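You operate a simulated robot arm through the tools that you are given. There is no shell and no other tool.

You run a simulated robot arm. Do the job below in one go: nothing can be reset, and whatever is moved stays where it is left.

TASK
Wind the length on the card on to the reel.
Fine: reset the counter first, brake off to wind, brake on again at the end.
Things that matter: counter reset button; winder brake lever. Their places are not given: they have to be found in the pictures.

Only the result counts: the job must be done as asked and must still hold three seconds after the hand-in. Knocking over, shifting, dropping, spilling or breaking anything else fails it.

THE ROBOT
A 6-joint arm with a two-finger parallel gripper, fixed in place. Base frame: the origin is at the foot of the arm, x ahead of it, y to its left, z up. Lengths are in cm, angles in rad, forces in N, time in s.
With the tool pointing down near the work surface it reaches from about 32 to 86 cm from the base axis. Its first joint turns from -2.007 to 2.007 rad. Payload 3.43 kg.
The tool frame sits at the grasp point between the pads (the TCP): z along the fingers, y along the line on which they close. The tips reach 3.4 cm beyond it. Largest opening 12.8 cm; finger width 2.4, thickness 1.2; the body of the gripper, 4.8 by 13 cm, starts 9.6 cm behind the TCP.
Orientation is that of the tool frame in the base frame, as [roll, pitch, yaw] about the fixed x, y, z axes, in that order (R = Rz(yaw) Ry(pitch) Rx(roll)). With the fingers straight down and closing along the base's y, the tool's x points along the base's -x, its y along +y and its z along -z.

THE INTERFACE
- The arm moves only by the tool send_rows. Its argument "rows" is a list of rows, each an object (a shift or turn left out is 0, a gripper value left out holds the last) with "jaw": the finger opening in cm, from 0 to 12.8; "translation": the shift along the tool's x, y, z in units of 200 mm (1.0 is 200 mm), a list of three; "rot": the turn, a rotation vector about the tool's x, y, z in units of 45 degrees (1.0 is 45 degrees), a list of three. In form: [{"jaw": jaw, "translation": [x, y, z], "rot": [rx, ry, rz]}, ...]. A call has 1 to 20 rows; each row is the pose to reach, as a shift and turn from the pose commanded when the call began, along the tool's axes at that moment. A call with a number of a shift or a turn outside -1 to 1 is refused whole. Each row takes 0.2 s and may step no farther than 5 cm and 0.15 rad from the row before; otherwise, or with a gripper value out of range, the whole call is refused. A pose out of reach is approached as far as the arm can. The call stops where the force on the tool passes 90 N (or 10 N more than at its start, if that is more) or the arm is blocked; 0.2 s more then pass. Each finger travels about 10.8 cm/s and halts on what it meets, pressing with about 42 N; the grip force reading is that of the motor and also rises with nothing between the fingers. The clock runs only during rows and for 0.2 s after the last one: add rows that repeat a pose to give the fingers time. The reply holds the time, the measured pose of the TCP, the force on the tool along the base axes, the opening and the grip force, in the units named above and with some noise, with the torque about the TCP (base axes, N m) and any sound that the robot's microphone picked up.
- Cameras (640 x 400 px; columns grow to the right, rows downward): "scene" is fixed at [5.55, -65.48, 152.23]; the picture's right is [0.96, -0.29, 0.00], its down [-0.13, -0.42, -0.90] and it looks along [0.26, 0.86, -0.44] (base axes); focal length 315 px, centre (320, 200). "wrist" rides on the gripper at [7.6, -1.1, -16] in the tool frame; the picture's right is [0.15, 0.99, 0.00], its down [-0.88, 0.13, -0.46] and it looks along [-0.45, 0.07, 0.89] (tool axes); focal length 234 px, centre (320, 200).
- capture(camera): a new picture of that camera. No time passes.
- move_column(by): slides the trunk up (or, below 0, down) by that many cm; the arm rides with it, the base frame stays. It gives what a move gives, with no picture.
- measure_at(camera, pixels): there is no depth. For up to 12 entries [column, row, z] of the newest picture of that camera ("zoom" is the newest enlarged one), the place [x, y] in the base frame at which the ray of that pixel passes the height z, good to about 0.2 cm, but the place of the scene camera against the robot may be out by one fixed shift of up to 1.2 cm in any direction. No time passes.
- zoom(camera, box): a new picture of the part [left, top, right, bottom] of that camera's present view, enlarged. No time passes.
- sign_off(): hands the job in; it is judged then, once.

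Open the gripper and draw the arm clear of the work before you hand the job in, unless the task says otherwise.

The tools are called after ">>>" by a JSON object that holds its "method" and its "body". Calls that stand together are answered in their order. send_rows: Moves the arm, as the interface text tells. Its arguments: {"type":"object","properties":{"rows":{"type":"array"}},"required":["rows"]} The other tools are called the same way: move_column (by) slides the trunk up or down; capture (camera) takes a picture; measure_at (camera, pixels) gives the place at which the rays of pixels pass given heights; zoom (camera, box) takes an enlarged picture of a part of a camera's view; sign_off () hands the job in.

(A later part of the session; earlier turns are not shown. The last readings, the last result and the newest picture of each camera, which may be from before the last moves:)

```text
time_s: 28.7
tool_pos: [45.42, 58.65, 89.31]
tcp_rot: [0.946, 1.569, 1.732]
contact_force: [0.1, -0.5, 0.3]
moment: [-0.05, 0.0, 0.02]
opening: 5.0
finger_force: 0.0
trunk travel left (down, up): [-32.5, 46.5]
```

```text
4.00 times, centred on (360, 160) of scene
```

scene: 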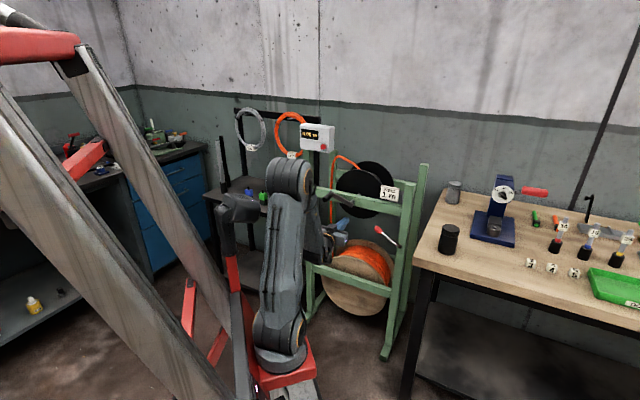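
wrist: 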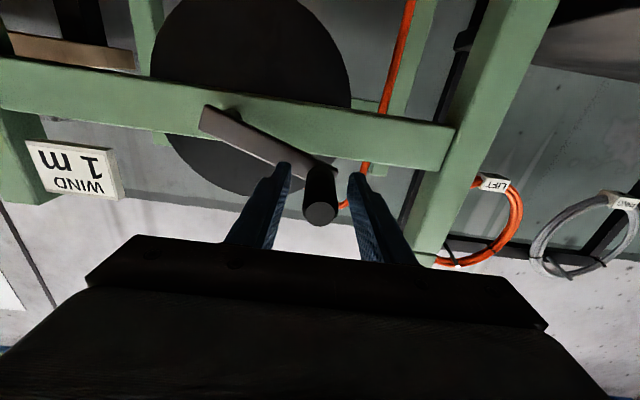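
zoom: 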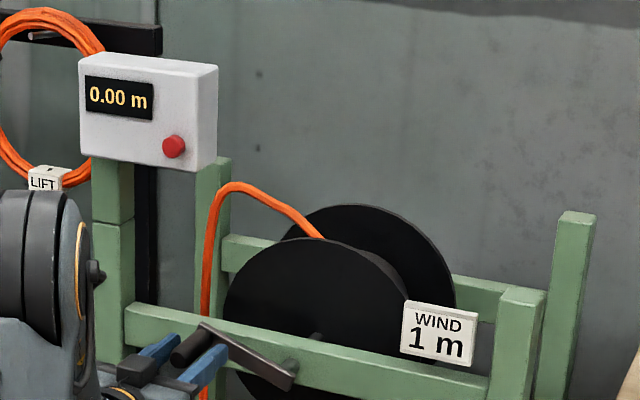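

The handle lies between the pads with its end at (321,213). I close the jaw on it.

>>> {"method": "send_rows", "body": {"rows": [{"jaw": 0}, {"jaw": 0}, {"jaw": 0}]}}

>>> {"method": "capture", "body": {"camera": "wrist"}}

```text
time_s: 29.5
tool_pos: [45.31, 58.79, 89.26]
tcp_rot: [0.508, 1.568, 1.293]
contact_force: [0.2, 10.8, 1.5]
moment: [-0.23, 0.33, -1.09]
opening: 2.57
finger_force: 45.3
trunk travel left (down, up): [-32.5, 46.5]
```

```text
taken
```

wrist: 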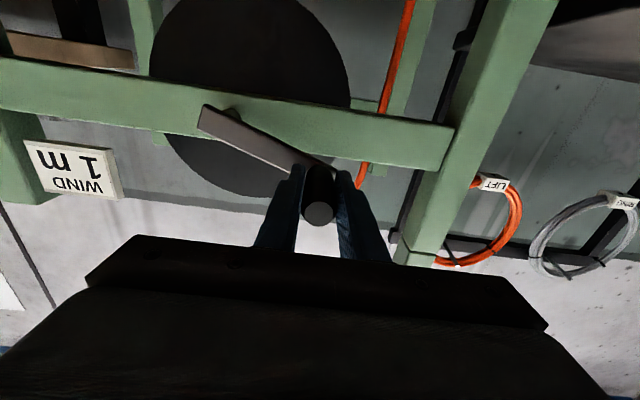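

The handle is gripped (opening 2.57 cm). I try the first 15° clockwise (up from the left side) and watch force and counter.

>>> {"method": "send_rows", "body": {"rows": [{"translation": [-0.0307, -0.0117, 0]}, {"translation": [-0.0605, -0.025, 0]}, {"translation": [-0.0895, -0.0395, 0]}, {"translation": [-0.118, -0.055, 0]}]}}

>>> {"method": "capture", "body": {"camera": "wrist"}}

>>> {"method": "zoom", "body": {"camera": "scene", "box": [280, 110, 440, 210]}}

```text
time_s: 30.5
tool_pos: [46.05, 57.99, 91.74]
tcp_rot: [-0.244, 1.566, 0.545]
contact_force: [-14.7, 41.2, 12.4]
moment: [-0.33, 1.12, -1.28]
opening: 2.58
finger_force: 44.8
trunk travel left (down, up): [-32.5, 46.5]
```

```text
taken
```

wrist: 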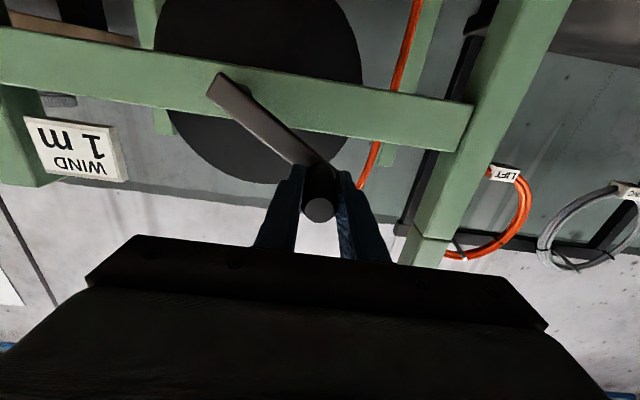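

```text
4.00 times, centred on (360, 160) of scene
```

zoom: 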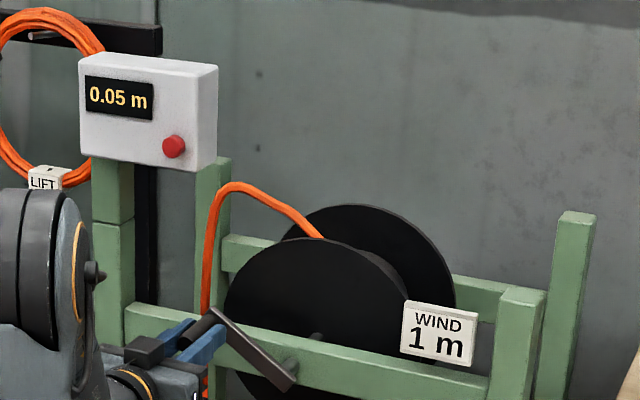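

The counter rose to 0.05 m, so the direction is right. The handle pushes the tool outward with about 40 N, so my path is slightly inside the true circle; I move 0.3 cm radially outward and read the force.

>>> {"method": "send_rows", "body": {"rows": [{"translation": [-0.0075, 0.013, 0]}, {"translation": [-0.0075, 0.013, 0]}]}}

>>> {"method": "zoom", "body": {"camera": "scene", "box": [280, 110, 360, 160]}}

```text
time_s: 31.1
tool_pos: [46.16, 57.84, 91.72]
tcp_rot: [0.045, 1.568, 0.827]
contact_force: [-2.1, 11.7, 13.7]
moment: [0.19, -0.63, 1.59]
opening: 2.57
finger_force: 44.9
trunk travel left (down, up): [-32.5, 46.5]
```

```text
8.00 times, centred on (320, 135) of scene
```

zoom: 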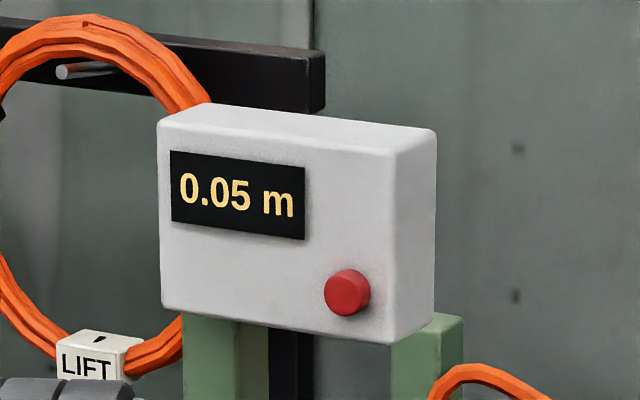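

The force fell to about 17 N, and the measured points fit a circle centred at lateral 0.0, z 86.2 with radius 10. I wind another 30° along it.

>>> {"method": "send_rows", "body": {"rows": [{"translation": [-0.0521, -0.0396, 0]}, {"translation": [-0.0986, -0.0857, 0]}, {"translation": [-0.1386, -0.1374, 0]}, {"translation": [-0.1715, -0.1939, 0]}]}}

>>> {"method": "zoom", "body": {"camera": "scene", "box": [280, 110, 440, 210]}}

>>> {"method": "capture", "body": {"camera": "wrist"}}

```text
time_s: 32.1
tool_pos: [48.62, 55.23, 95.4]
tcp_rot: [0.104, 1.567, 0.888]
contact_force: [-6.6, 18.8, 16.1]
moment: [1.04, -0.33, 0.49]
opening: 2.55
finger_force: 45.1
trunk travel left (down, up): [-32.5, 46.5]
```

```text
4.00 times, centred on (360, 160) of scene
```

zoom: 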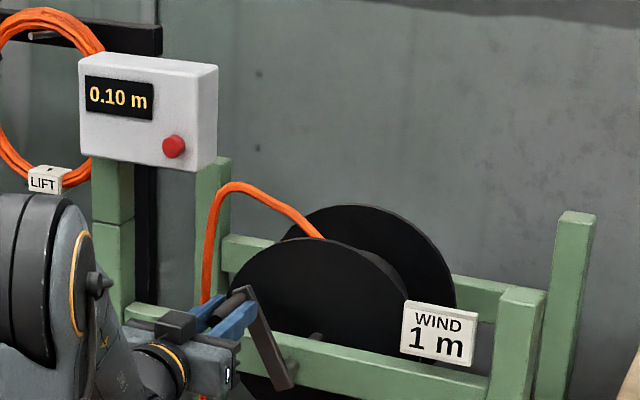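

```text
taken
```

wrist: 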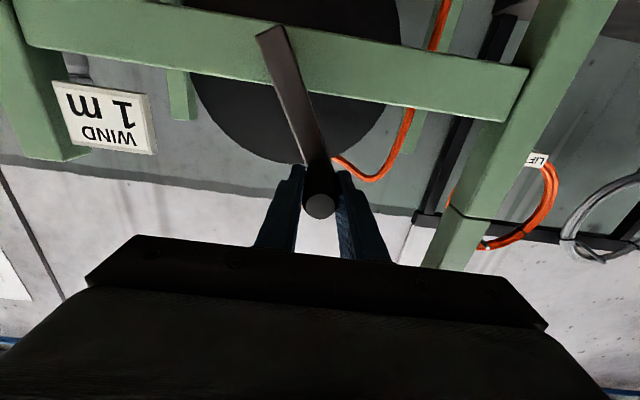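

At 63° the counter shows 0.10 m, with a mild outward load of 22 N, so radius ≈ 10.25 fits better. I wind on to about 107°.

>>> {"method": "send_rows", "body": {"rows": [{"translation": [-0.0312, -0.0532, 0]}, {"translation": [-0.05, -0.1176, 0]}, {"translation": [-0.0602, -0.1838, 0]}, {"translation": [-0.0617, -0.2509, 0]}, {"translation": [-0.0544, -0.3175, 0]}, {"translation": [-0.0384, -0.3826, 0]}]}}

>>> {"method": "zoom", "body": {"camera": "scene", "box": [280, 110, 440, 210]}}

>>> {"method": "capture", "body": {"camera": "wrist"}}

```text
time_s: 33.5
tool_pos: [54.12, 49.71, 96.17]
tcp_rot: [0.707, 1.569, 1.491]
contact_force: [-1.2, 10.0, 7.3]
moment: [1.05, -0.14, 1.1]
opening: 2.55
finger_force: 45.1
trunk travel left (down, up): [-32.5, 46.5]
```

```text
4.00 times, centred on (360, 160) of scene
```

zoom: 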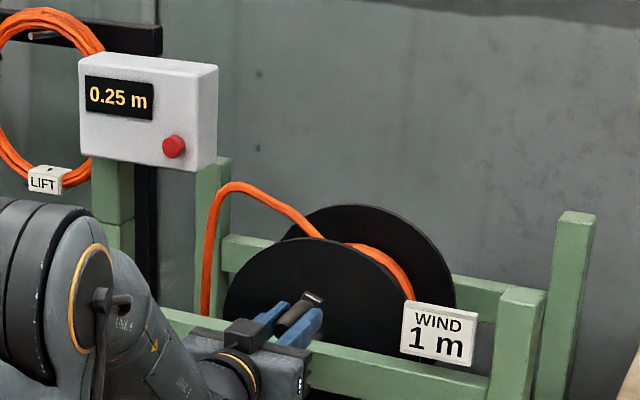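

```text
taken
```

wrist: 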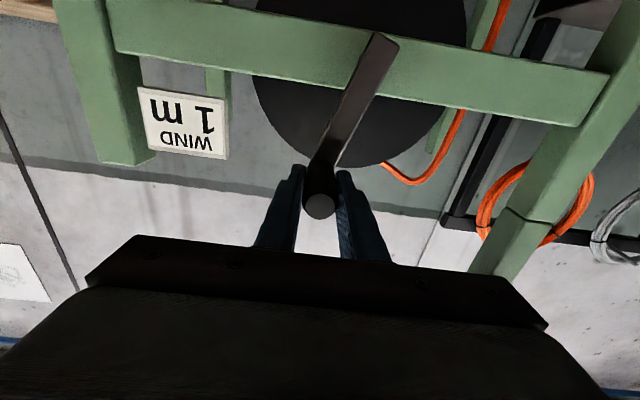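

At 107° the counter shows 0.25 m and forces are low; all four points fit a circle centred at (−0.13, 86.6) with radius 10.03. I wind on to 175°.

>>> {"method": "send_rows", "body": {"rows": [{"translation": [0.0243, -0.0628, 0]}, {"translation": [0.0559, -0.1203, 0]}, {"translation": [0.0947, -0.1732, 0]}, {"translation": [0.14, -0.2206, 0]}, {"translation": [0.1912, -0.2617, 0]}, {"translation": [0.2473, -0.2957, 0]}, {"translation": [0.3073, -0.3221, 0]}, {"translation": [0.3703, -0.3405, 0]}, {"translation": [0.4351, -0.3504, 0]}]}}

>>> {"method": "zoom", "body": {"camera": "scene", "box": [280, 110, 440, 210]}}

>>> {"method": "capture", "body": {"camera": "wrist"}}

```text
time_s: 35.5
tool_pos: [59.04, 44.91, 87.41]
tcp_rot: [0.384, 1.57, 1.168]
contact_force: [2.5, 8.6, 9.8]
moment: [0.49, 0.63, 0.57]
opening: 2.57
finger_force: 44.9
trunk travel left (down, up): [-32.5, 46.5]
```

```text
4.00 times, centred on (360, 160) of scene
```

zoom: 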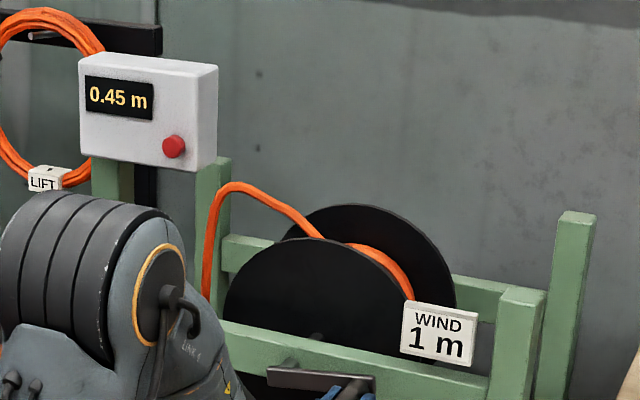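

```text
taken
```

wrist: 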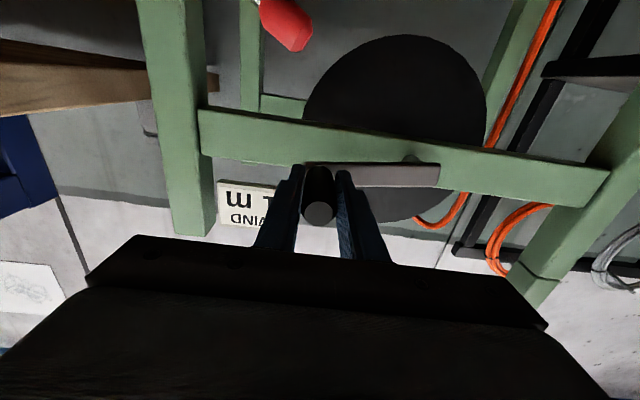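

At 175° (160° wound) the counter shows 0.45 m; it seems to count in 0.05 m steps. I wind on in smaller chunks to calibrate, first to 197.5°.

>>> {"method": "send_rows", "body": {"rows": [{"translation": [0.0656, -0.0014, 0]}, {"translation": [0.1308, 0.0057, 0]}, {"translation": [0.1945, 0.0213, 0]}]}}

>>> {"method": "zoom", "body": {"camera": "scene", "box": [280, 110, 360, 160]}}

```text
time_s: 36.3
tool_pos: [58.92, 45.06, 83.24]
tcp_rot: [1.297, 1.568, 2.08]
contact_force: [22.6, 3.9, 8.7]
moment: [0.91, 0.31, 1.39]
opening: 2.59
finger_force: 45.4
trunk travel left (down, up): [-32.5, 46.5]
```

```text
8.00 times, centred on (320, 135) of scene
```

zoom: 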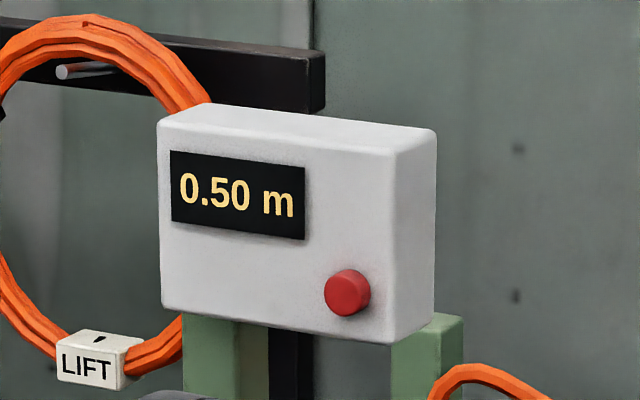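

At 199° (184° wound) it shows 0.50 m; forces are modest. I wind on to about 242°.

>>> {"method": "send_rows", "body": {"rows": [{"translation": [0.0626, 0.0206, 0]}, {"translation": [0.1205, 0.0524, 0]}, {"translation": [0.1738, 0.0915, 0]}, {"translation": [0.2215, 0.1371, 0]}, {"translation": [0.2629, 0.1886, 0]}, {"translation": [0.2971, 0.2451, 0]}]}}

>>> {"method": "zoom", "body": {"camera": "scene", "box": [280, 110, 440, 210]}}

>>> {"method": "capture", "body": {"camera": "wrist"}}

```text
time_s: 37.7
tool_pos: [55.61, 48.16, 76.04]
tcp_rot: [3.035, 1.532, -2.473]
contact_force: [35.1, 1.9, -42.1]
moment: [0.51, -0.21, -0.11]
opening: 2.24
finger_force: 44.5
trunk travel left (down, up): [-32.5, 46.5]
stopped in row 6: the force on the tool passed its limit at 96 N (the readings are from after the stop); the commanded pose is now the measured one
```

```text
4.00 times, centred on (360, 160) of scene
```

zoom: 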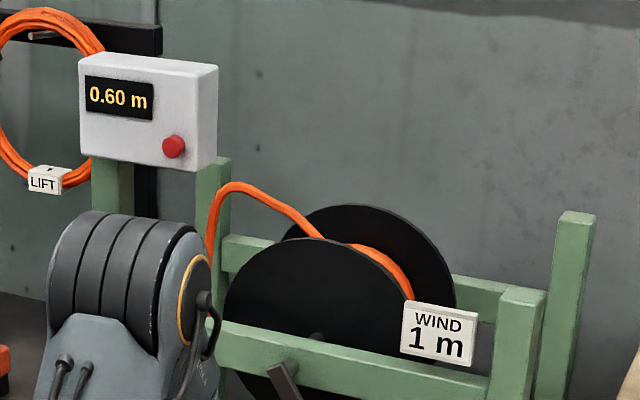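

```text
taken
```

wrist: 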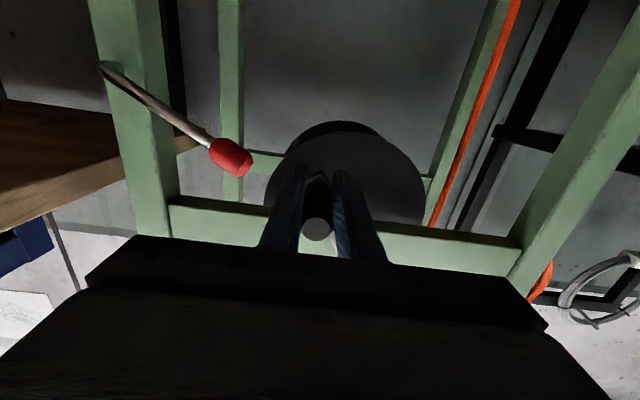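

The call stopped on force at 96 N near 241°; the counter shows 0.60 m and the tool sits about 1.6 cm below the handle (317,230). I look at the whole scene before doing anything.

>>> {"method": "capture", "body": {"camera": "scene"}}

>>> {"method": "zoom", "body": {"camera": "scene", "box": [260, 160, 420, 290]}}

>>> {"method": "zoom", "body": {"camera": "wrist", "box": [220, 120, 420, 270]}}

```text
taken
```

scene: 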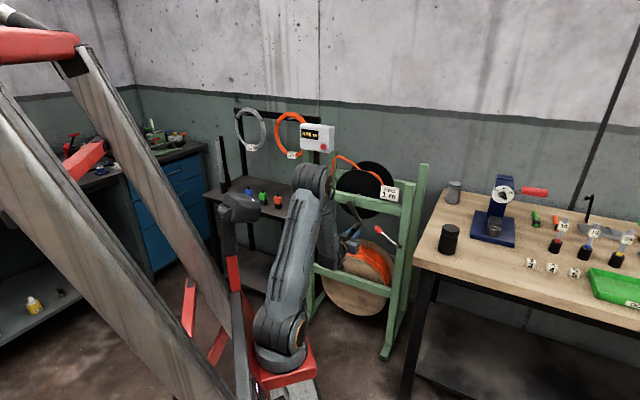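

```text
3.08 times, centred on (340, 225) of scene
```

zoom: 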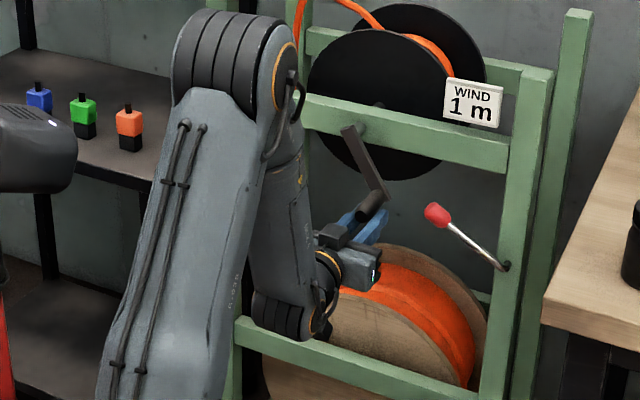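

```text
2.67 times, centred on (320, 195) of wrist
```

zoom: 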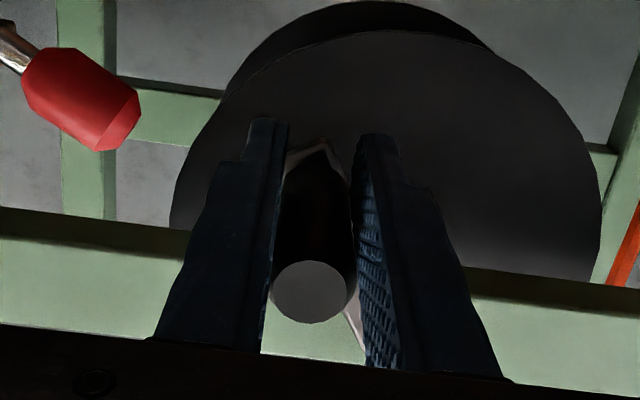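

The handle has rolled to the upper edge of the pads (wedge force pushes the tool down). I open the jaw to release it, staying in place, and then re-centre.

>>> {"method": "send_rows", "body": {"rows": [{"jaw": 5}, {"jaw": 5}, {"jaw": 5}]}}

>>> {"method": "capture", "body": {"camera": "wrist"}}

>>> {"method": "zoom", "body": {"camera": "scene", "box": [280, 110, 440, 210]}}

```text
time_s: 38.5
tool_pos: [55.58, 48.12, 76.87]
tcp_rot: [3.012, 1.552, -2.494]
contact_force: [0.3, 0.1, -0.2]
moment: [0.0, 0.0, -0.04]
opening: 4.99
finger_force: 0.0
trunk travel left (down, up): [-32.5, 46.5]
```

```text
taken
```

wrist: 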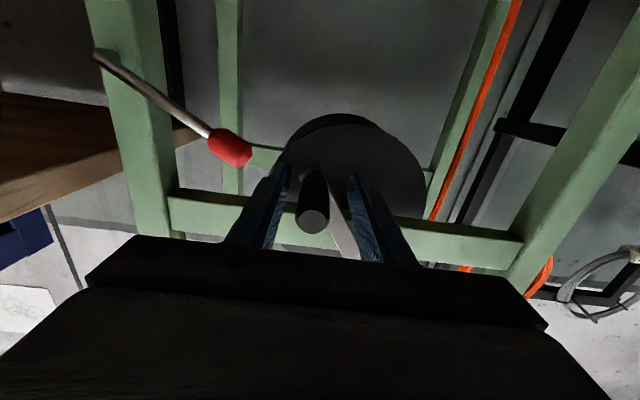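

```text
4.00 times, centred on (360, 160) of scene
```

zoom: 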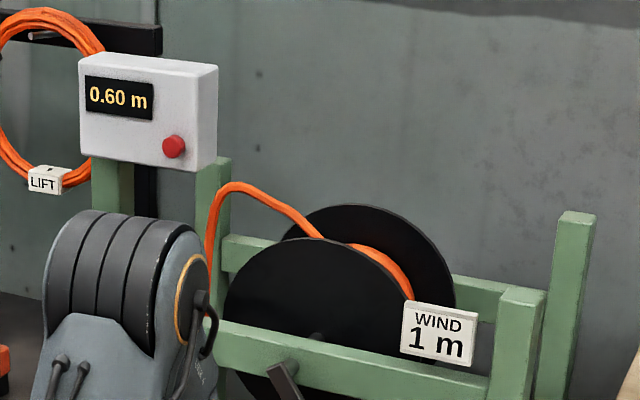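

The crank stays put at about 238° with the counter at 0.60 m. I re-centre the pads on the handle (up about 1.1 cm, levelling the slight tilt) and grip again.

>>> {"method": "send_rows", "body": {"rows": [{"jaw": 5, "translation": [-0.03, -0.006, 0], "rot": [0, -0.012, 0]}, {"jaw": 5, "translation": [-0.055, -0.0115, 0], "rot": [0, -0.0237, 0]}, {"jaw": 5, "translation": [-0.055, -0.0115, 0], "rot": [0, -0.0237, 0]}]}}

>>> {"method": "capture", "body": {"camera": "wrist"}}

```text
time_s: 39.3
tool_pos: [55.74, 48.12, 77.81]
tcp_rot: [2.374, 1.568, -3.133]
contact_force: [0.0, 0.1, -0.9]
moment: [0.03, -0.02, 0.02]
opening: 5.0
finger_force: 0.0
trunk travel left (down, up): [-32.5, 46.5]
```

```text
taken
```

wrist: 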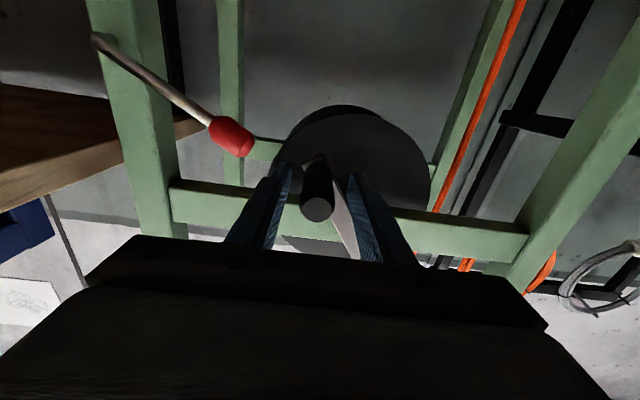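

The handle (317,209) is centred between the pads again. I close on it and check the reading.

>>> {"method": "send_rows", "body": {"rows": [{"jaw": 0}, {"jaw": 0}, {"jaw": 0}]}}

```text
time_s: 40.1
tool_pos: [55.7, 47.8, 77.84]
tcp_rot: [2.454, 1.565, -3.053]
contact_force: [6.1, -6.6, -4.8]
moment: [0.63, -0.25, 1.9]
opening: 2.61
finger_force: 44.7
trunk travel left (down, up): [-32.5, 46.5]
```

The grip is good (2.61 cm, small forces). I wind on from 238° to about 275°.

>>> {"method": "send_rows", "body": {"rows": [{"translation": [0.0312, 0.0579, 0]}, {"translation": [0.0544, 0.1193, 0]}, {"translation": [0.0695, 0.1834, 0]}, {"translation": [0.0761, 0.2487, 0]}, {"translation": [0.0741, 0.3144, 0]}]}}

>>> {"method": "zoom", "body": {"camera": "scene", "box": [280, 110, 440, 210]}}

>>> {"method": "capture", "body": {"camera": "wrist"}}

```text
time_s: 41.3
tool_pos: [51.06, 52.58, 76.56]
tcp_rot: [2.263, 1.568, 3.046]
contact_force: [10.7, 2.2, -9.8]
moment: [0.67, -0.27, 2.26]
opening: 2.57
finger_force: 45.1
trunk travel left (down, up): [-32.5, 46.5]
```

```text
4.00 times, centred on (360, 160) of scene
```

zoom: 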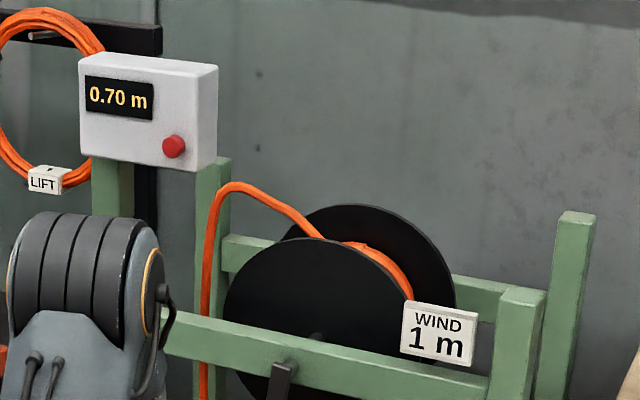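

```text
taken
```

wrist: 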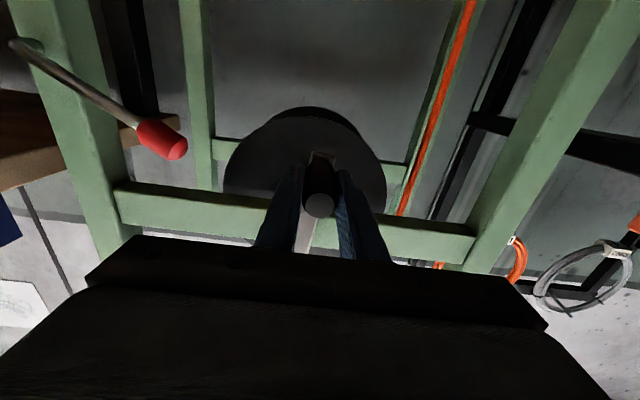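

At 277° the counter shows 0.70 m and forces are low. I wind on to about 313°.

>>> {"method": "send_rows", "body": {"rows": [{"translation": [-0.0106, 0.0649, 0]}, {"translation": [-0.0295, 0.1278, 0]}, {"translation": [-0.0565, 0.1878, 0]}, {"translation": [-0.0911, 0.2437, 0]}, {"translation": [-0.1327, 0.2946, 0]}]}}

>>> {"method": "zoom", "body": {"camera": "scene", "box": [280, 110, 440, 210]}}

>>> {"method": "capture", "body": {"camera": "wrist"}}

```text
time_s: 42.5
tool_pos: [46.98, 56.46, 79.08]
tcp_rot: [2.404, 1.565, -3.1]
contact_force: [-11.0, -23.0, -1.5]
moment: [1.26, -0.64, 1.96]
opening: 2.57
finger_force: 45.7
trunk travel left (down, up): [-32.5, 46.5]
```

```text
4.00 times, centred on (360, 160) of scene
```

zoom: 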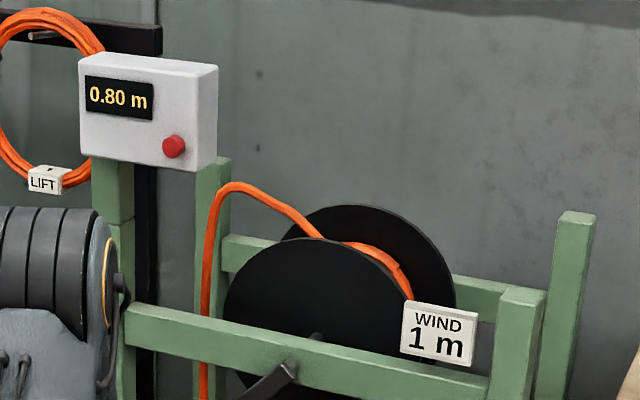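

```text
taken
```

wrist: 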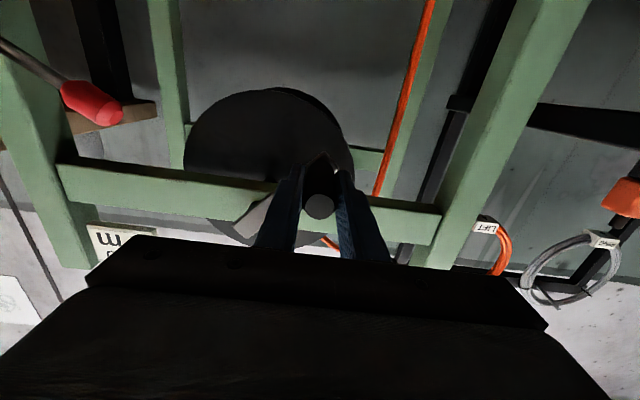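

At 312° the counter shows 0.80 m. I wind on to about 343°.

>>> {"method": "send_rows", "body": {"rows": [{"translation": [-0.0479, 0.045, 0]}, {"translation": [-0.1013, 0.0834, 0]}, {"translation": [-0.1592, 0.1146, 0]}, {"translation": [-0.2206, 0.1378, 0]}]}}

>>> {"method": "zoom", "body": {"camera": "scene", "box": [280, 110, 440, 210]}}

>>> {"method": "capture", "body": {"camera": "wrist"}}

```text
time_s: 43.5
tool_pos: [45.38, 58.66, 83.69]
tcp_rot: [2.081, 1.568, 2.859]
contact_force: [-5.0, -9.9, -5.1]
moment: [0.98, -0.29, 2.22]
opening: 2.61
finger_force: 44.9
trunk travel left (down, up): [-32.5, 46.5]
```

```text
4.00 times, centred on (360, 160) of scene
```

zoom: 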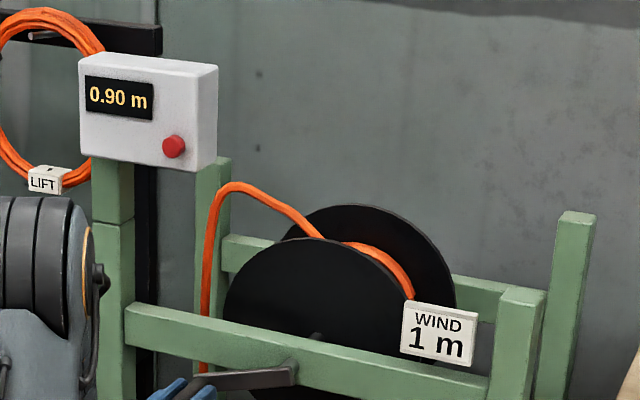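

```text
taken
```

wrist: 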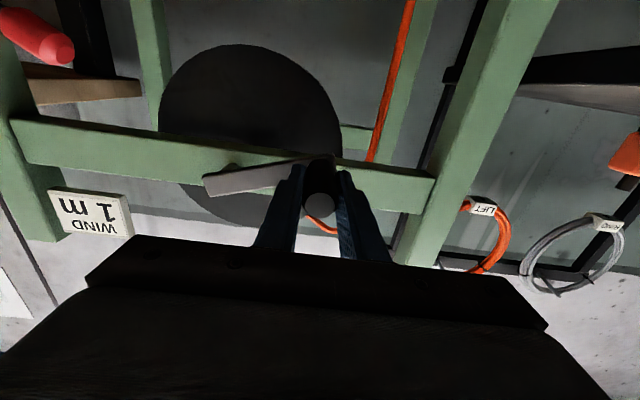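

At 343° it shows 0.90 m. I go on in smaller steps, to about 362°.

>>> {"method": "send_rows", "body": {"rows": [{"translation": [-0.064, 0.0151, 0]}, {"translation": [-0.1294, 0.0217, 0]}, {"translation": [-0.1645, 0.0217, 0]}]}}

>>> {"method": "zoom", "body": {"camera": "scene", "box": [280, 110, 360, 160]}}

>>> {"method": "capture", "body": {"camera": "wrist"}}

```text
time_s: 44.3
tool_pos: [44.97, 59.03, 86.96]
tcp_rot: [2.483, 1.569, -3.024]
contact_force: [-4.0, 7.4, -9.1]
moment: [0.98, -0.21, 2.23]
opening: 2.61
finger_force: 44.9
trunk travel left (down, up): [-32.5, 46.5]
```

```text
8.00 times, centred on (320, 135) of scene
```

zoom: 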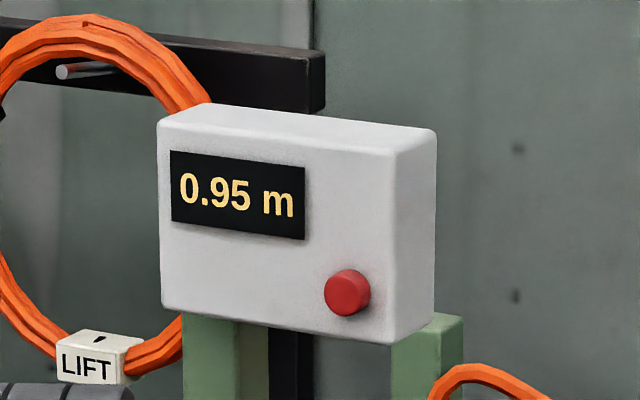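

```text
taken
```

wrist: 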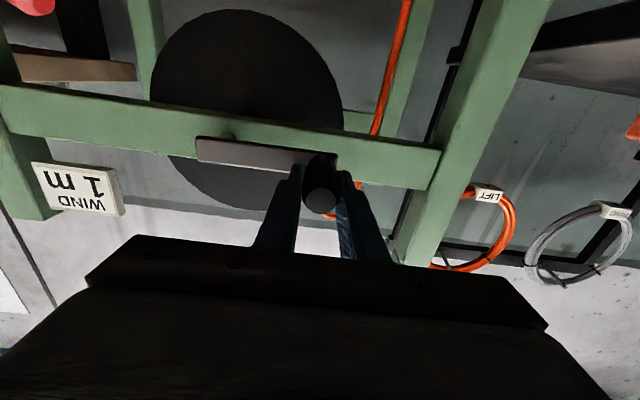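

The counter shows 0.95 m. I now advance about 3.5° at a time, watching for the change to 1.00.

>>> {"method": "send_rows", "body": {"rows": [{"translation": [-0.0306, -0.002, 0]}]}}

>>> {"method": "zoom", "body": {"camera": "scene", "box": [280, 110, 360, 160]}}

```text
time_s: 44.7
tool_pos: [44.94, 59.0, 87.43]
tcp_rot: [2.504, 1.567, -2.999]
contact_force: [-6.1, 11.3, -7.4]
moment: [0.88, -0.14, 2.12]
opening: 2.58
finger_force: 45.0
trunk travel left (down, up): [-32.5, 46.5]
```

```text
8.00 times, centred on (320, 135) of scene
```

zoom: 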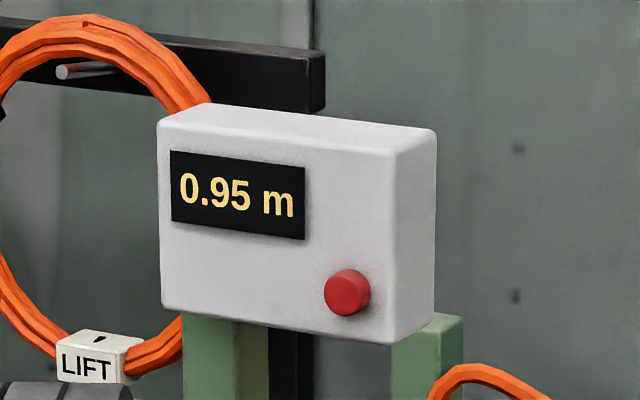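

Still 0.95 m; another 3.5°.

>>> {"method": "send_rows", "body": {"rows": [{"translation": [-0.0305, -0.0039, 0]}]}}

>>> {"method": "zoom", "body": {"camera": "scene", "box": [280, 110, 360, 160]}}

>>> {"method": "capture", "body": {"camera": "wrist"}}

```text
time_s: 45.1
tool_pos: [44.9, 59.06, 88.22]
tcp_rot: [2.521, 1.566, -2.98]
contact_force: [-14.6, 22.7, -1.8]
moment: [0.36, 0.29, 1.62]
opening: 2.58
finger_force: 44.7
trunk travel left (down, up): [-32.5, 46.5]
```

```text
8.00 times, centred on (320, 135) of scene
```

zoom: 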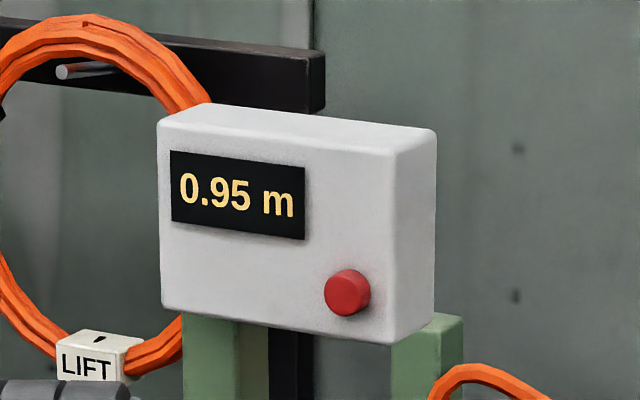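

```text
taken
```

wrist: 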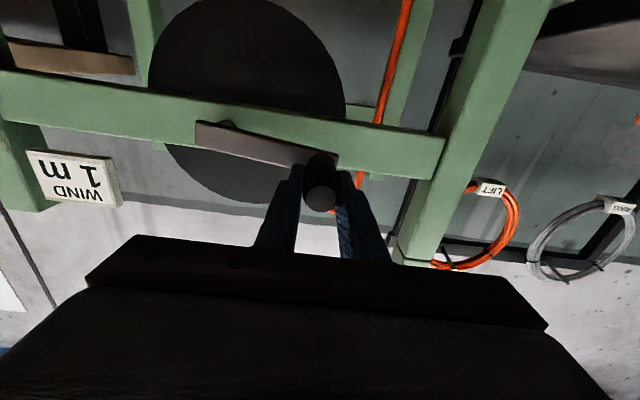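

Still 0.95 m with the handle at about 4°. Another 3.5°, slightly more outward.

>>> {"method": "send_rows", "body": {"rows": [{"translation": [-0.031, 0.002, 0]}]}}

>>> {"method": "zoom", "body": {"camera": "scene", "box": [280, 110, 360, 160]}}

```text
time_s: 45.5
tool_pos: [44.84, 58.97, 88.8]
tcp_rot: [2.564, 1.567, -2.942]
contact_force: [-18.3, 26.9, -3.1]
moment: [1.11, -0.23, 2.41]
opening: 2.61
finger_force: 45.0
trunk travel left (down, up): [-32.5, 46.5]
```

```text
8.00 times, centred on (320, 135) of scene
```

zoom: 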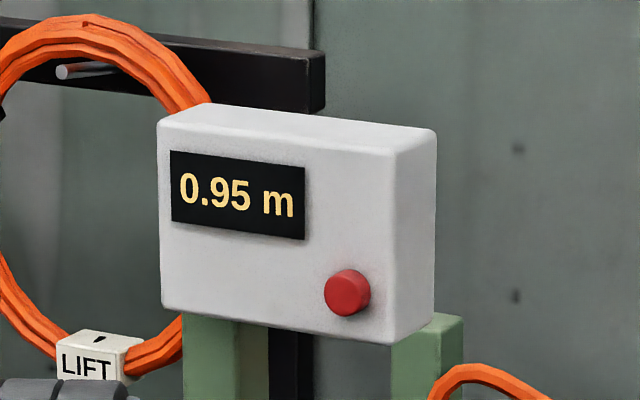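

Still 0.95 m. Another 3.5° step.

>>> {"method": "send_rows", "body": {"rows": [{"translation": [-0.0305, -0.003, 0]}]}}

>>> {"method": "zoom", "body": {"camera": "scene", "box": [280, 110, 360, 160]}}

>>> {"method": "capture", "body": {"camera": "wrist"}}

```text
time_s: 45.9
tool_pos: [45.03, 58.94, 89.35]
tcp_rot: [2.786, 1.568, -2.72]
contact_force: [-12.0, 29.3, -2.2]
moment: [0.96, 0.08, 2.46]
opening: 2.59
finger_force: 44.8
trunk travel left (down, up): [-32.5, 46.5]
```

```text
8.00 times, centred on (320, 135) of scene
```

zoom: 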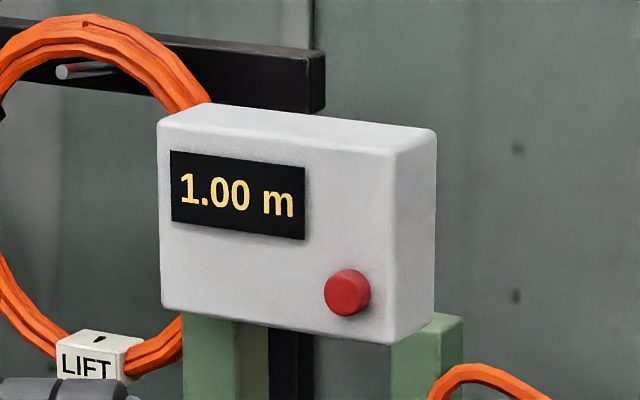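

```text
taken
```

wrist: 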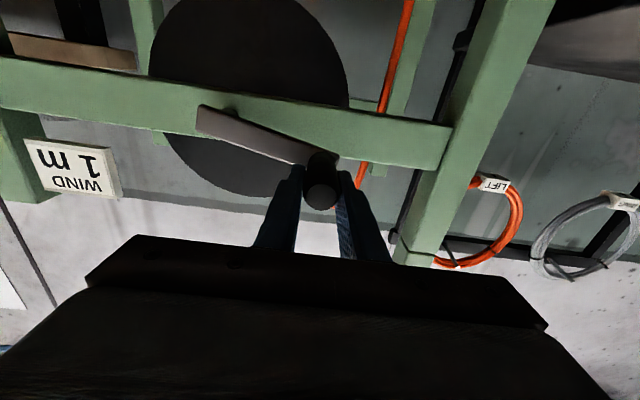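

The counter just turned to 1.00 m, about 5° short of the starting crank angle. As it shows rounded 0.05 m steps, I add about 6.5° to sit at the middle of 1.00.

>>> {"method": "send_rows", "body": {"rows": [{"translation": [-0.028, -0.0055, 0]}, {"translation": [-0.0555, -0.0125, 0]}]}}

>>> {"method": "zoom", "body": {"camera": "scene", "box": [280, 110, 440, 210]}}

>>> {"method": "capture", "body": {"camera": "wrist"}}

```text
time_s: 46.5
tool_pos: [45.33, 58.72, 90.43]
tcp_rot: [2.702, 1.566, -2.804]
contact_force: [-20.1, 10.6, -4.0]
moment: [1.23, -0.17, 2.33]
opening: 2.6
finger_force: 45.2
trunk travel left (down, up): [-32.5, 46.5]
```

```text
4.00 times, centred on (360, 160) of scene
```

zoom: 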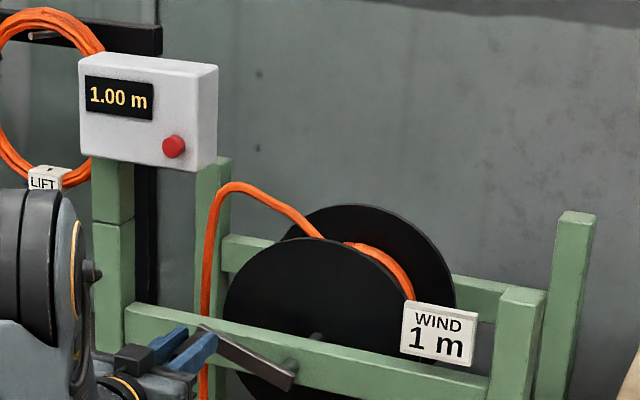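

```text
taken
```

wrist: 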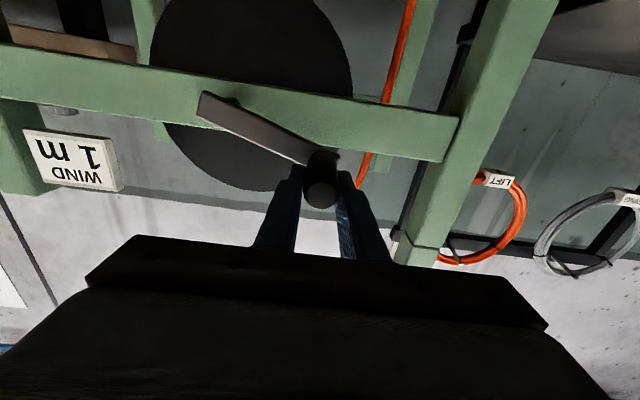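

The counter shows 1.00 m and the crank is back at its starting angle. I open the jaw and back straight off the handle.

>>> {"method": "send_rows", "body": {"rows": [{"jaw": 5}, {"jaw": 5}, {"jaw": 5}, {"jaw": 5, "translation": [0, 0, -0.1]}, {"jaw": 5, "translation": [0, 0, -0.25]}, {"jaw": 5, "translation": [0, 0, -0.4]}]}}

>>> {"method": "zoom", "body": {"camera": "scene", "box": [280, 110, 440, 210]}}

>>> {"method": "capture", "body": {"camera": "wrist"}}

```text
time_s: 47.9
tool_pos: [39.64, 53.31, 90.43]
tcp_rot: [2.454, 1.568, -3.053]
contact_force: [-0.1, -0.1, 0.6]
moment: [0.04, 0.0, 0.03]
opening: 5.01
finger_force: 0.0
trunk travel left (down, up): [-32.5, 46.5]
```

```text
4.00 times, centred on (360, 160) of scene
```

zoom: 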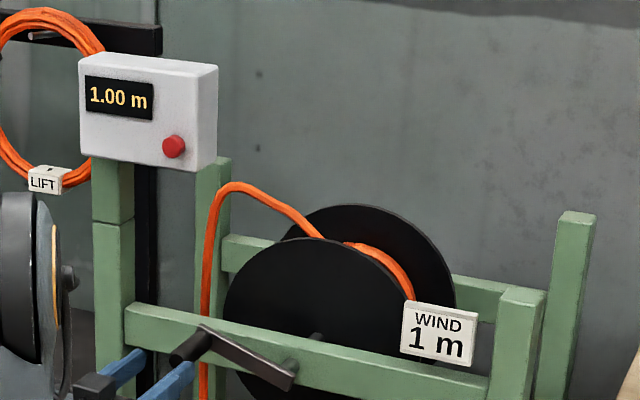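

```text
taken
```

wrist: 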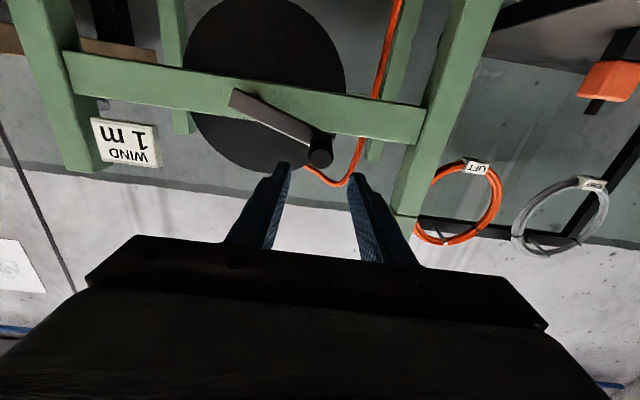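

The counter holds 1.00 m and the crank stays. Next is the brake: I raise the column back 18 cm, then move towards the lever's knob while rolling the tool to match its 60° lean, staying back.

>>> {"method": "move_column", "body": {"by": 18}}

>>> {"method": "send_rows", "body": {"rows": [{"jaw": 5.6, "translation": [0.14, -0.14, -0.08], "rot": [0, 0, -0.143]}, {"translation": [0.28, -0.28, -0.08], "rot": [0, 0, -0.286]}, {"translation": [0.42, -0.42, -0.08], "rot": [0, 0, -0.429]}, {"translation": [0.57, -0.57, -0.08], "rot": [0, 0, -0.572]}, {"translation": [0.71, -0.71, -0.08], "rot": [0, 0, -0.715]}, {"translation": [0.86, -0.86, -0.08], "rot": [0, 0, -0.858]}, {"translation": [1.0, -1.0, -0.08], "rot": [0, 0, -1.0]}]}}

```text
time_s: 49.9
tool_pos: [39.62, 53.14, 108.51]
tcp_rot: [2.458, 1.567, -3.05]
contact_force: [-0.2, 0.0, 0.0]
moment: [0.0, -0.02, 0.0]
opening: 5.01
finger_force: 0.0
trunk travel left (down, up): [-50.5, 28.5]
```

```text
time_s: 51.5
tool_pos: [52.5, 37.38, 88.28]
tcp_rot: [-1.573, 0.788, -0.795]
contact_force: [-0.2, -0.3, 0.0]
moment: [-0.04, 0.03, -0.01]
opening: 5.63
finger_force: 0.1
trunk travel left (down, up): [-50.5, 28.5]
```

The tool is at lateral −10.7, z 88.3, rolled 45°. I finish the roll to 60° and move in front of the knob.

>>> {"method": "send_rows", "body": {"rows": [{"translation": [0.18, 0.107, 0.02], "rot": [0, 0, -0.111]}, {"translation": [0.36, 0.214, 0.04], "rot": [0, 0, -0.222]}, {"translation": [0.541, 0.322, 0.05], "rot": [0, 0, -0.333]}]}}

>>> {"method": "capture", "body": {"camera": "wrist"}}

>>> {"method": "zoom", "body": {"camera": "scene", "box": [280, 110, 440, 280]}}

```text
time_s: 52.3
tool_pos: [55.4, 36.18, 76.11]
tcp_rot: [-1.574, 0.525, -0.795]
contact_force: [-0.1, 0.6, -0.6]
moment: [0.01, 0.01, -0.03]
opening: 5.6
finger_force: 0.0
trunk travel left (down, up): [-50.5, 28.5]
```

```text
taken
```

wrist: 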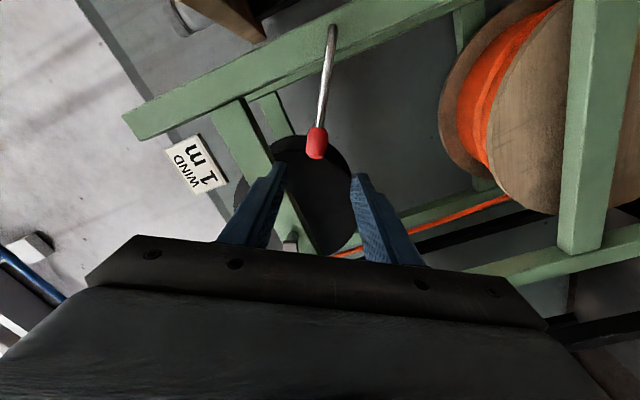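

```text
2.35 times, centred on (360, 195) of scene
```

zoom: 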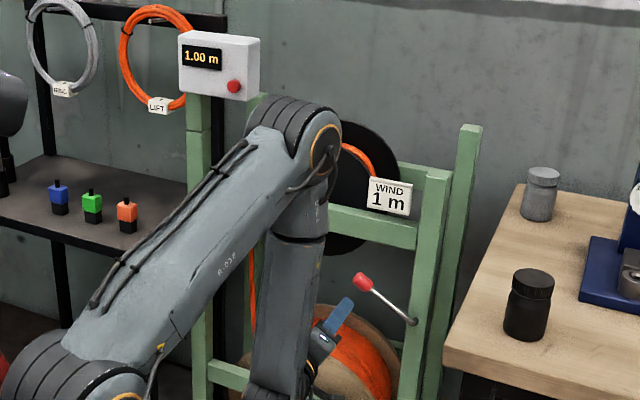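

The counter still reads 1.00 m and the knob (317,143) is centred between the fingers. I advance 12 cm to straddle it.

>>> {"method": "send_rows", "body": {"rows": [{"translation": [0.01, -0.01, 0.2]}, {"translation": [0.015, -0.015, 0.4]}, {"translation": [0.015, -0.015, 0.53]}, {"translation": [0.015, -0.015, 0.6]}]}}

>>> {"method": "capture", "body": {"camera": "wrist"}}

>>> {"method": "zoom", "body": {"camera": "scene", "box": [340, 180, 468, 260]}}

```text
time_s: 53.3
tool_pos: [64.09, 44.05, 76.37]
tcp_rot: [-1.574, 0.526, -0.795]
contact_force: [0.6, 0.4, 0.5]
moment: [-0.03, 0.0, 0.02]
opening: 5.59
finger_force: 0.0
trunk travel left (down, up): [-50.5, 28.5]
```

```text
taken
```

wrist: 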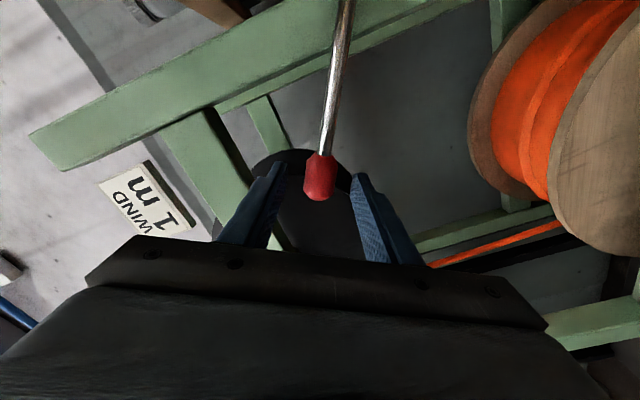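

```text
5.00 times, centred on (404, 220) of scene
```

zoom: 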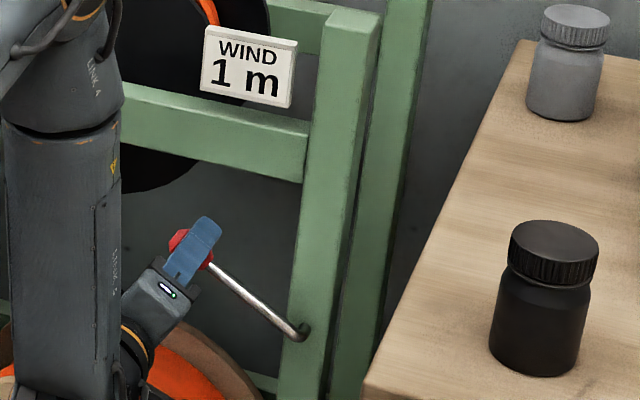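

The knob (319,178) sits between the tips. I swing it back up along the arc, first 30°.

>>> {"method": "send_rows", "body": {"rows": [{"translation": [0.0054, -0.0829, 0], "rot": [0, 0, 0.1667]}, {"translation": [0.0216, -0.164, 0], "rot": [0, 0, 0.333]}, {"translation": [0.0483, -0.243, 0], "rot": [0, 0, 0.5]}, {"translation": [0.085, -0.3175, 0], "rot": [0, 0, 0.667]}]}}

>>> {"method": "zoom", "body": {"camera": "scene", "box": [340, 180, 468, 260]}}

>>> {"method": "capture", "body": {"camera": "wrist"}}

```text
time_s: 54.3
tool_pos: [67.29, 40.93, 80.86]
tcp_rot: [-1.578, 1.052, -0.798]
contact_force: [-1.0, 1.6, -0.2]
moment: [0.02, 0.01, 0.08]
opening: 5.69
finger_force: 0.2
trunk travel left (down, up): [-50.5, 28.5]
```

```text
5.00 times, centred on (404, 220) of scene
```

zoom: 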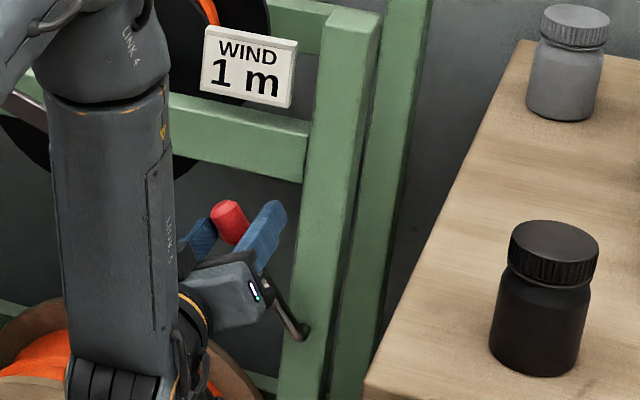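

```text
taken
```

wrist: 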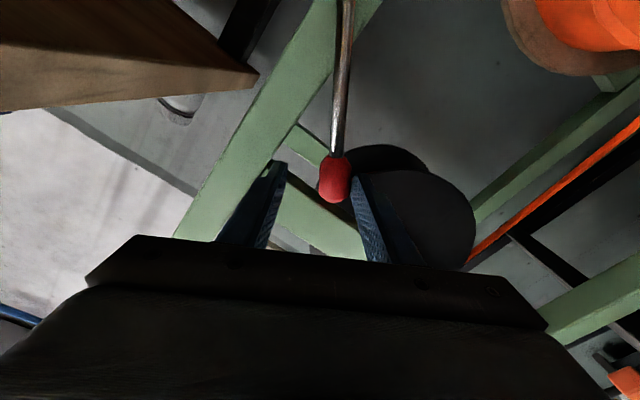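

The lever follows (about 36° now) with no resistance. Another 30° along the arc.

>>> {"method": "send_rows", "body": {"rows": [{"translation": [0.0054, -0.0829, 0], "rot": [0, 0, 0.1667]}, {"translation": [0.0216, -0.164, 0], "rot": [0, 0, 0.333]}, {"translation": [0.0483, -0.243, 0], "rot": [0, 0, 0.5]}, {"translation": [0.085, -0.3175, 0], "rot": [0, 0, 0.667]}]}}

>>> {"method": "zoom", "body": {"camera": "scene", "box": [340, 180, 468, 260]}}

>>> {"method": "capture", "body": {"camera": "wrist"}}

```text
time_s: 55.3
tool_pos: [71.79, 36.53, 82.54]
tcp_rot: [2.098, 1.564, 2.876]
contact_force: [-0.6, 0.8, -1.0]
moment: [-0.04, 0.03, 0.03]
opening: 5.66
finger_force: 0.3
trunk travel left (down, up): [-50.5, 28.5]
```

```text
5.00 times, centred on (404, 220) of scene
```

zoom: 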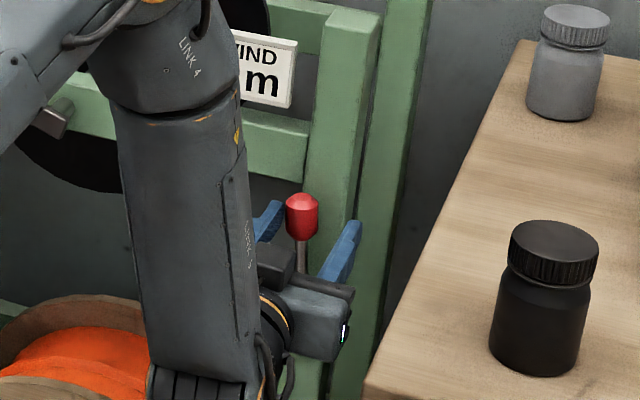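

```text
taken
```

wrist: 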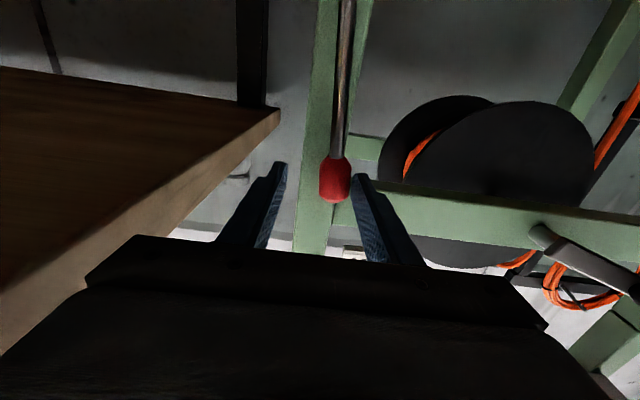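

The lever is about 6° short of upright. Instead of moving nearer to the bench, I narrow the jaw to 3 cm so that the left finger brings the knob to the centre.

>>> {"method": "send_rows", "body": {"rows": [{"jaw": 4.4}, {"jaw": 3.6}, {"jaw": 3.0}, {"jaw": 3.0}]}}

>>> {"method": "zoom", "body": {"camera": "scene", "box": [340, 180, 468, 260]}}

>>> {"method": "capture", "body": {"camera": "wrist"}}

```text
time_s: 56.3
tool_pos: [71.85, 36.31, 82.52]
tcp_rot: [2.285, 1.566, 3.061]
contact_force: [-1.1, 0.7, -0.3]
moment: [-0.02, -0.02, -0.02]
opening: 3.0
finger_force: 0.5
trunk travel left (down, up): [-50.5, 28.5]
```

```text
5.00 times, centred on (404, 220) of scene
```

zoom: 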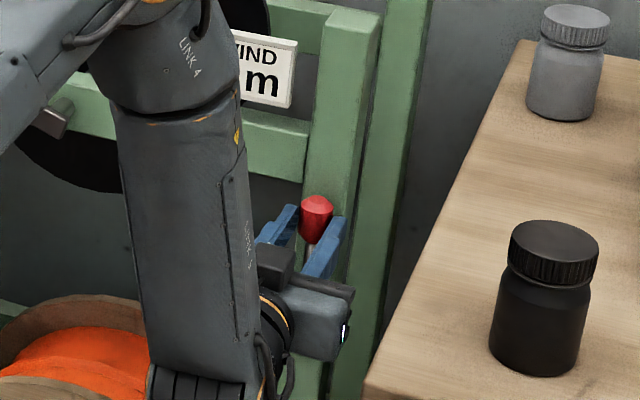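

```text
taken
```

wrist: 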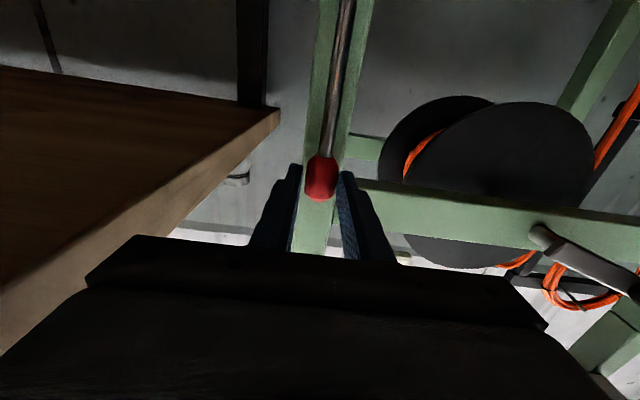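

The knob is back at (316,220), its original place within a pixel. I nudge it 0.3 cm further to feel the end stop.

>>> {"method": "send_rows", "body": {"rows": [{"translation": [0, -0.008, 0], "rot": [0, 0, 0.015]}, {"translation": [0, -0.015, 0], "rot": [0, 0, 0.03]}]}}

>>> {"method": "zoom", "body": {"camera": "scene", "box": [340, 180, 468, 260]}}

```text
time_s: 56.9
tool_pos: [71.88, 36.29, 82.58]
tcp_rot: [1.749, 1.544, 2.527]
contact_force: [-4.4, 3.9, -3.8]
moment: [-0.19, -0.04, 0.18]
opening: 3.32
finger_force: 2.8
trunk travel left (down, up): [-50.5, 28.5]
```

```text
5.00 times, centred on (404, 220) of scene
```

zoom: 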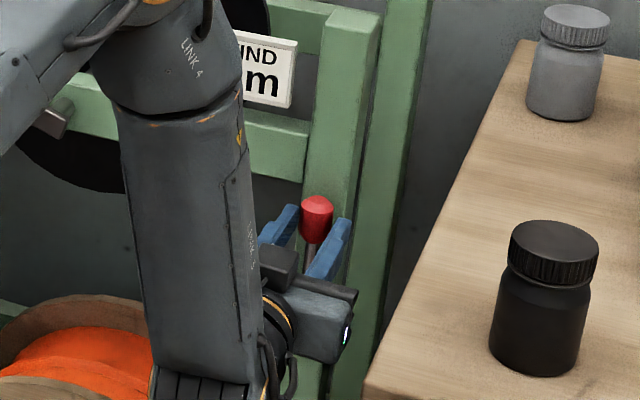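

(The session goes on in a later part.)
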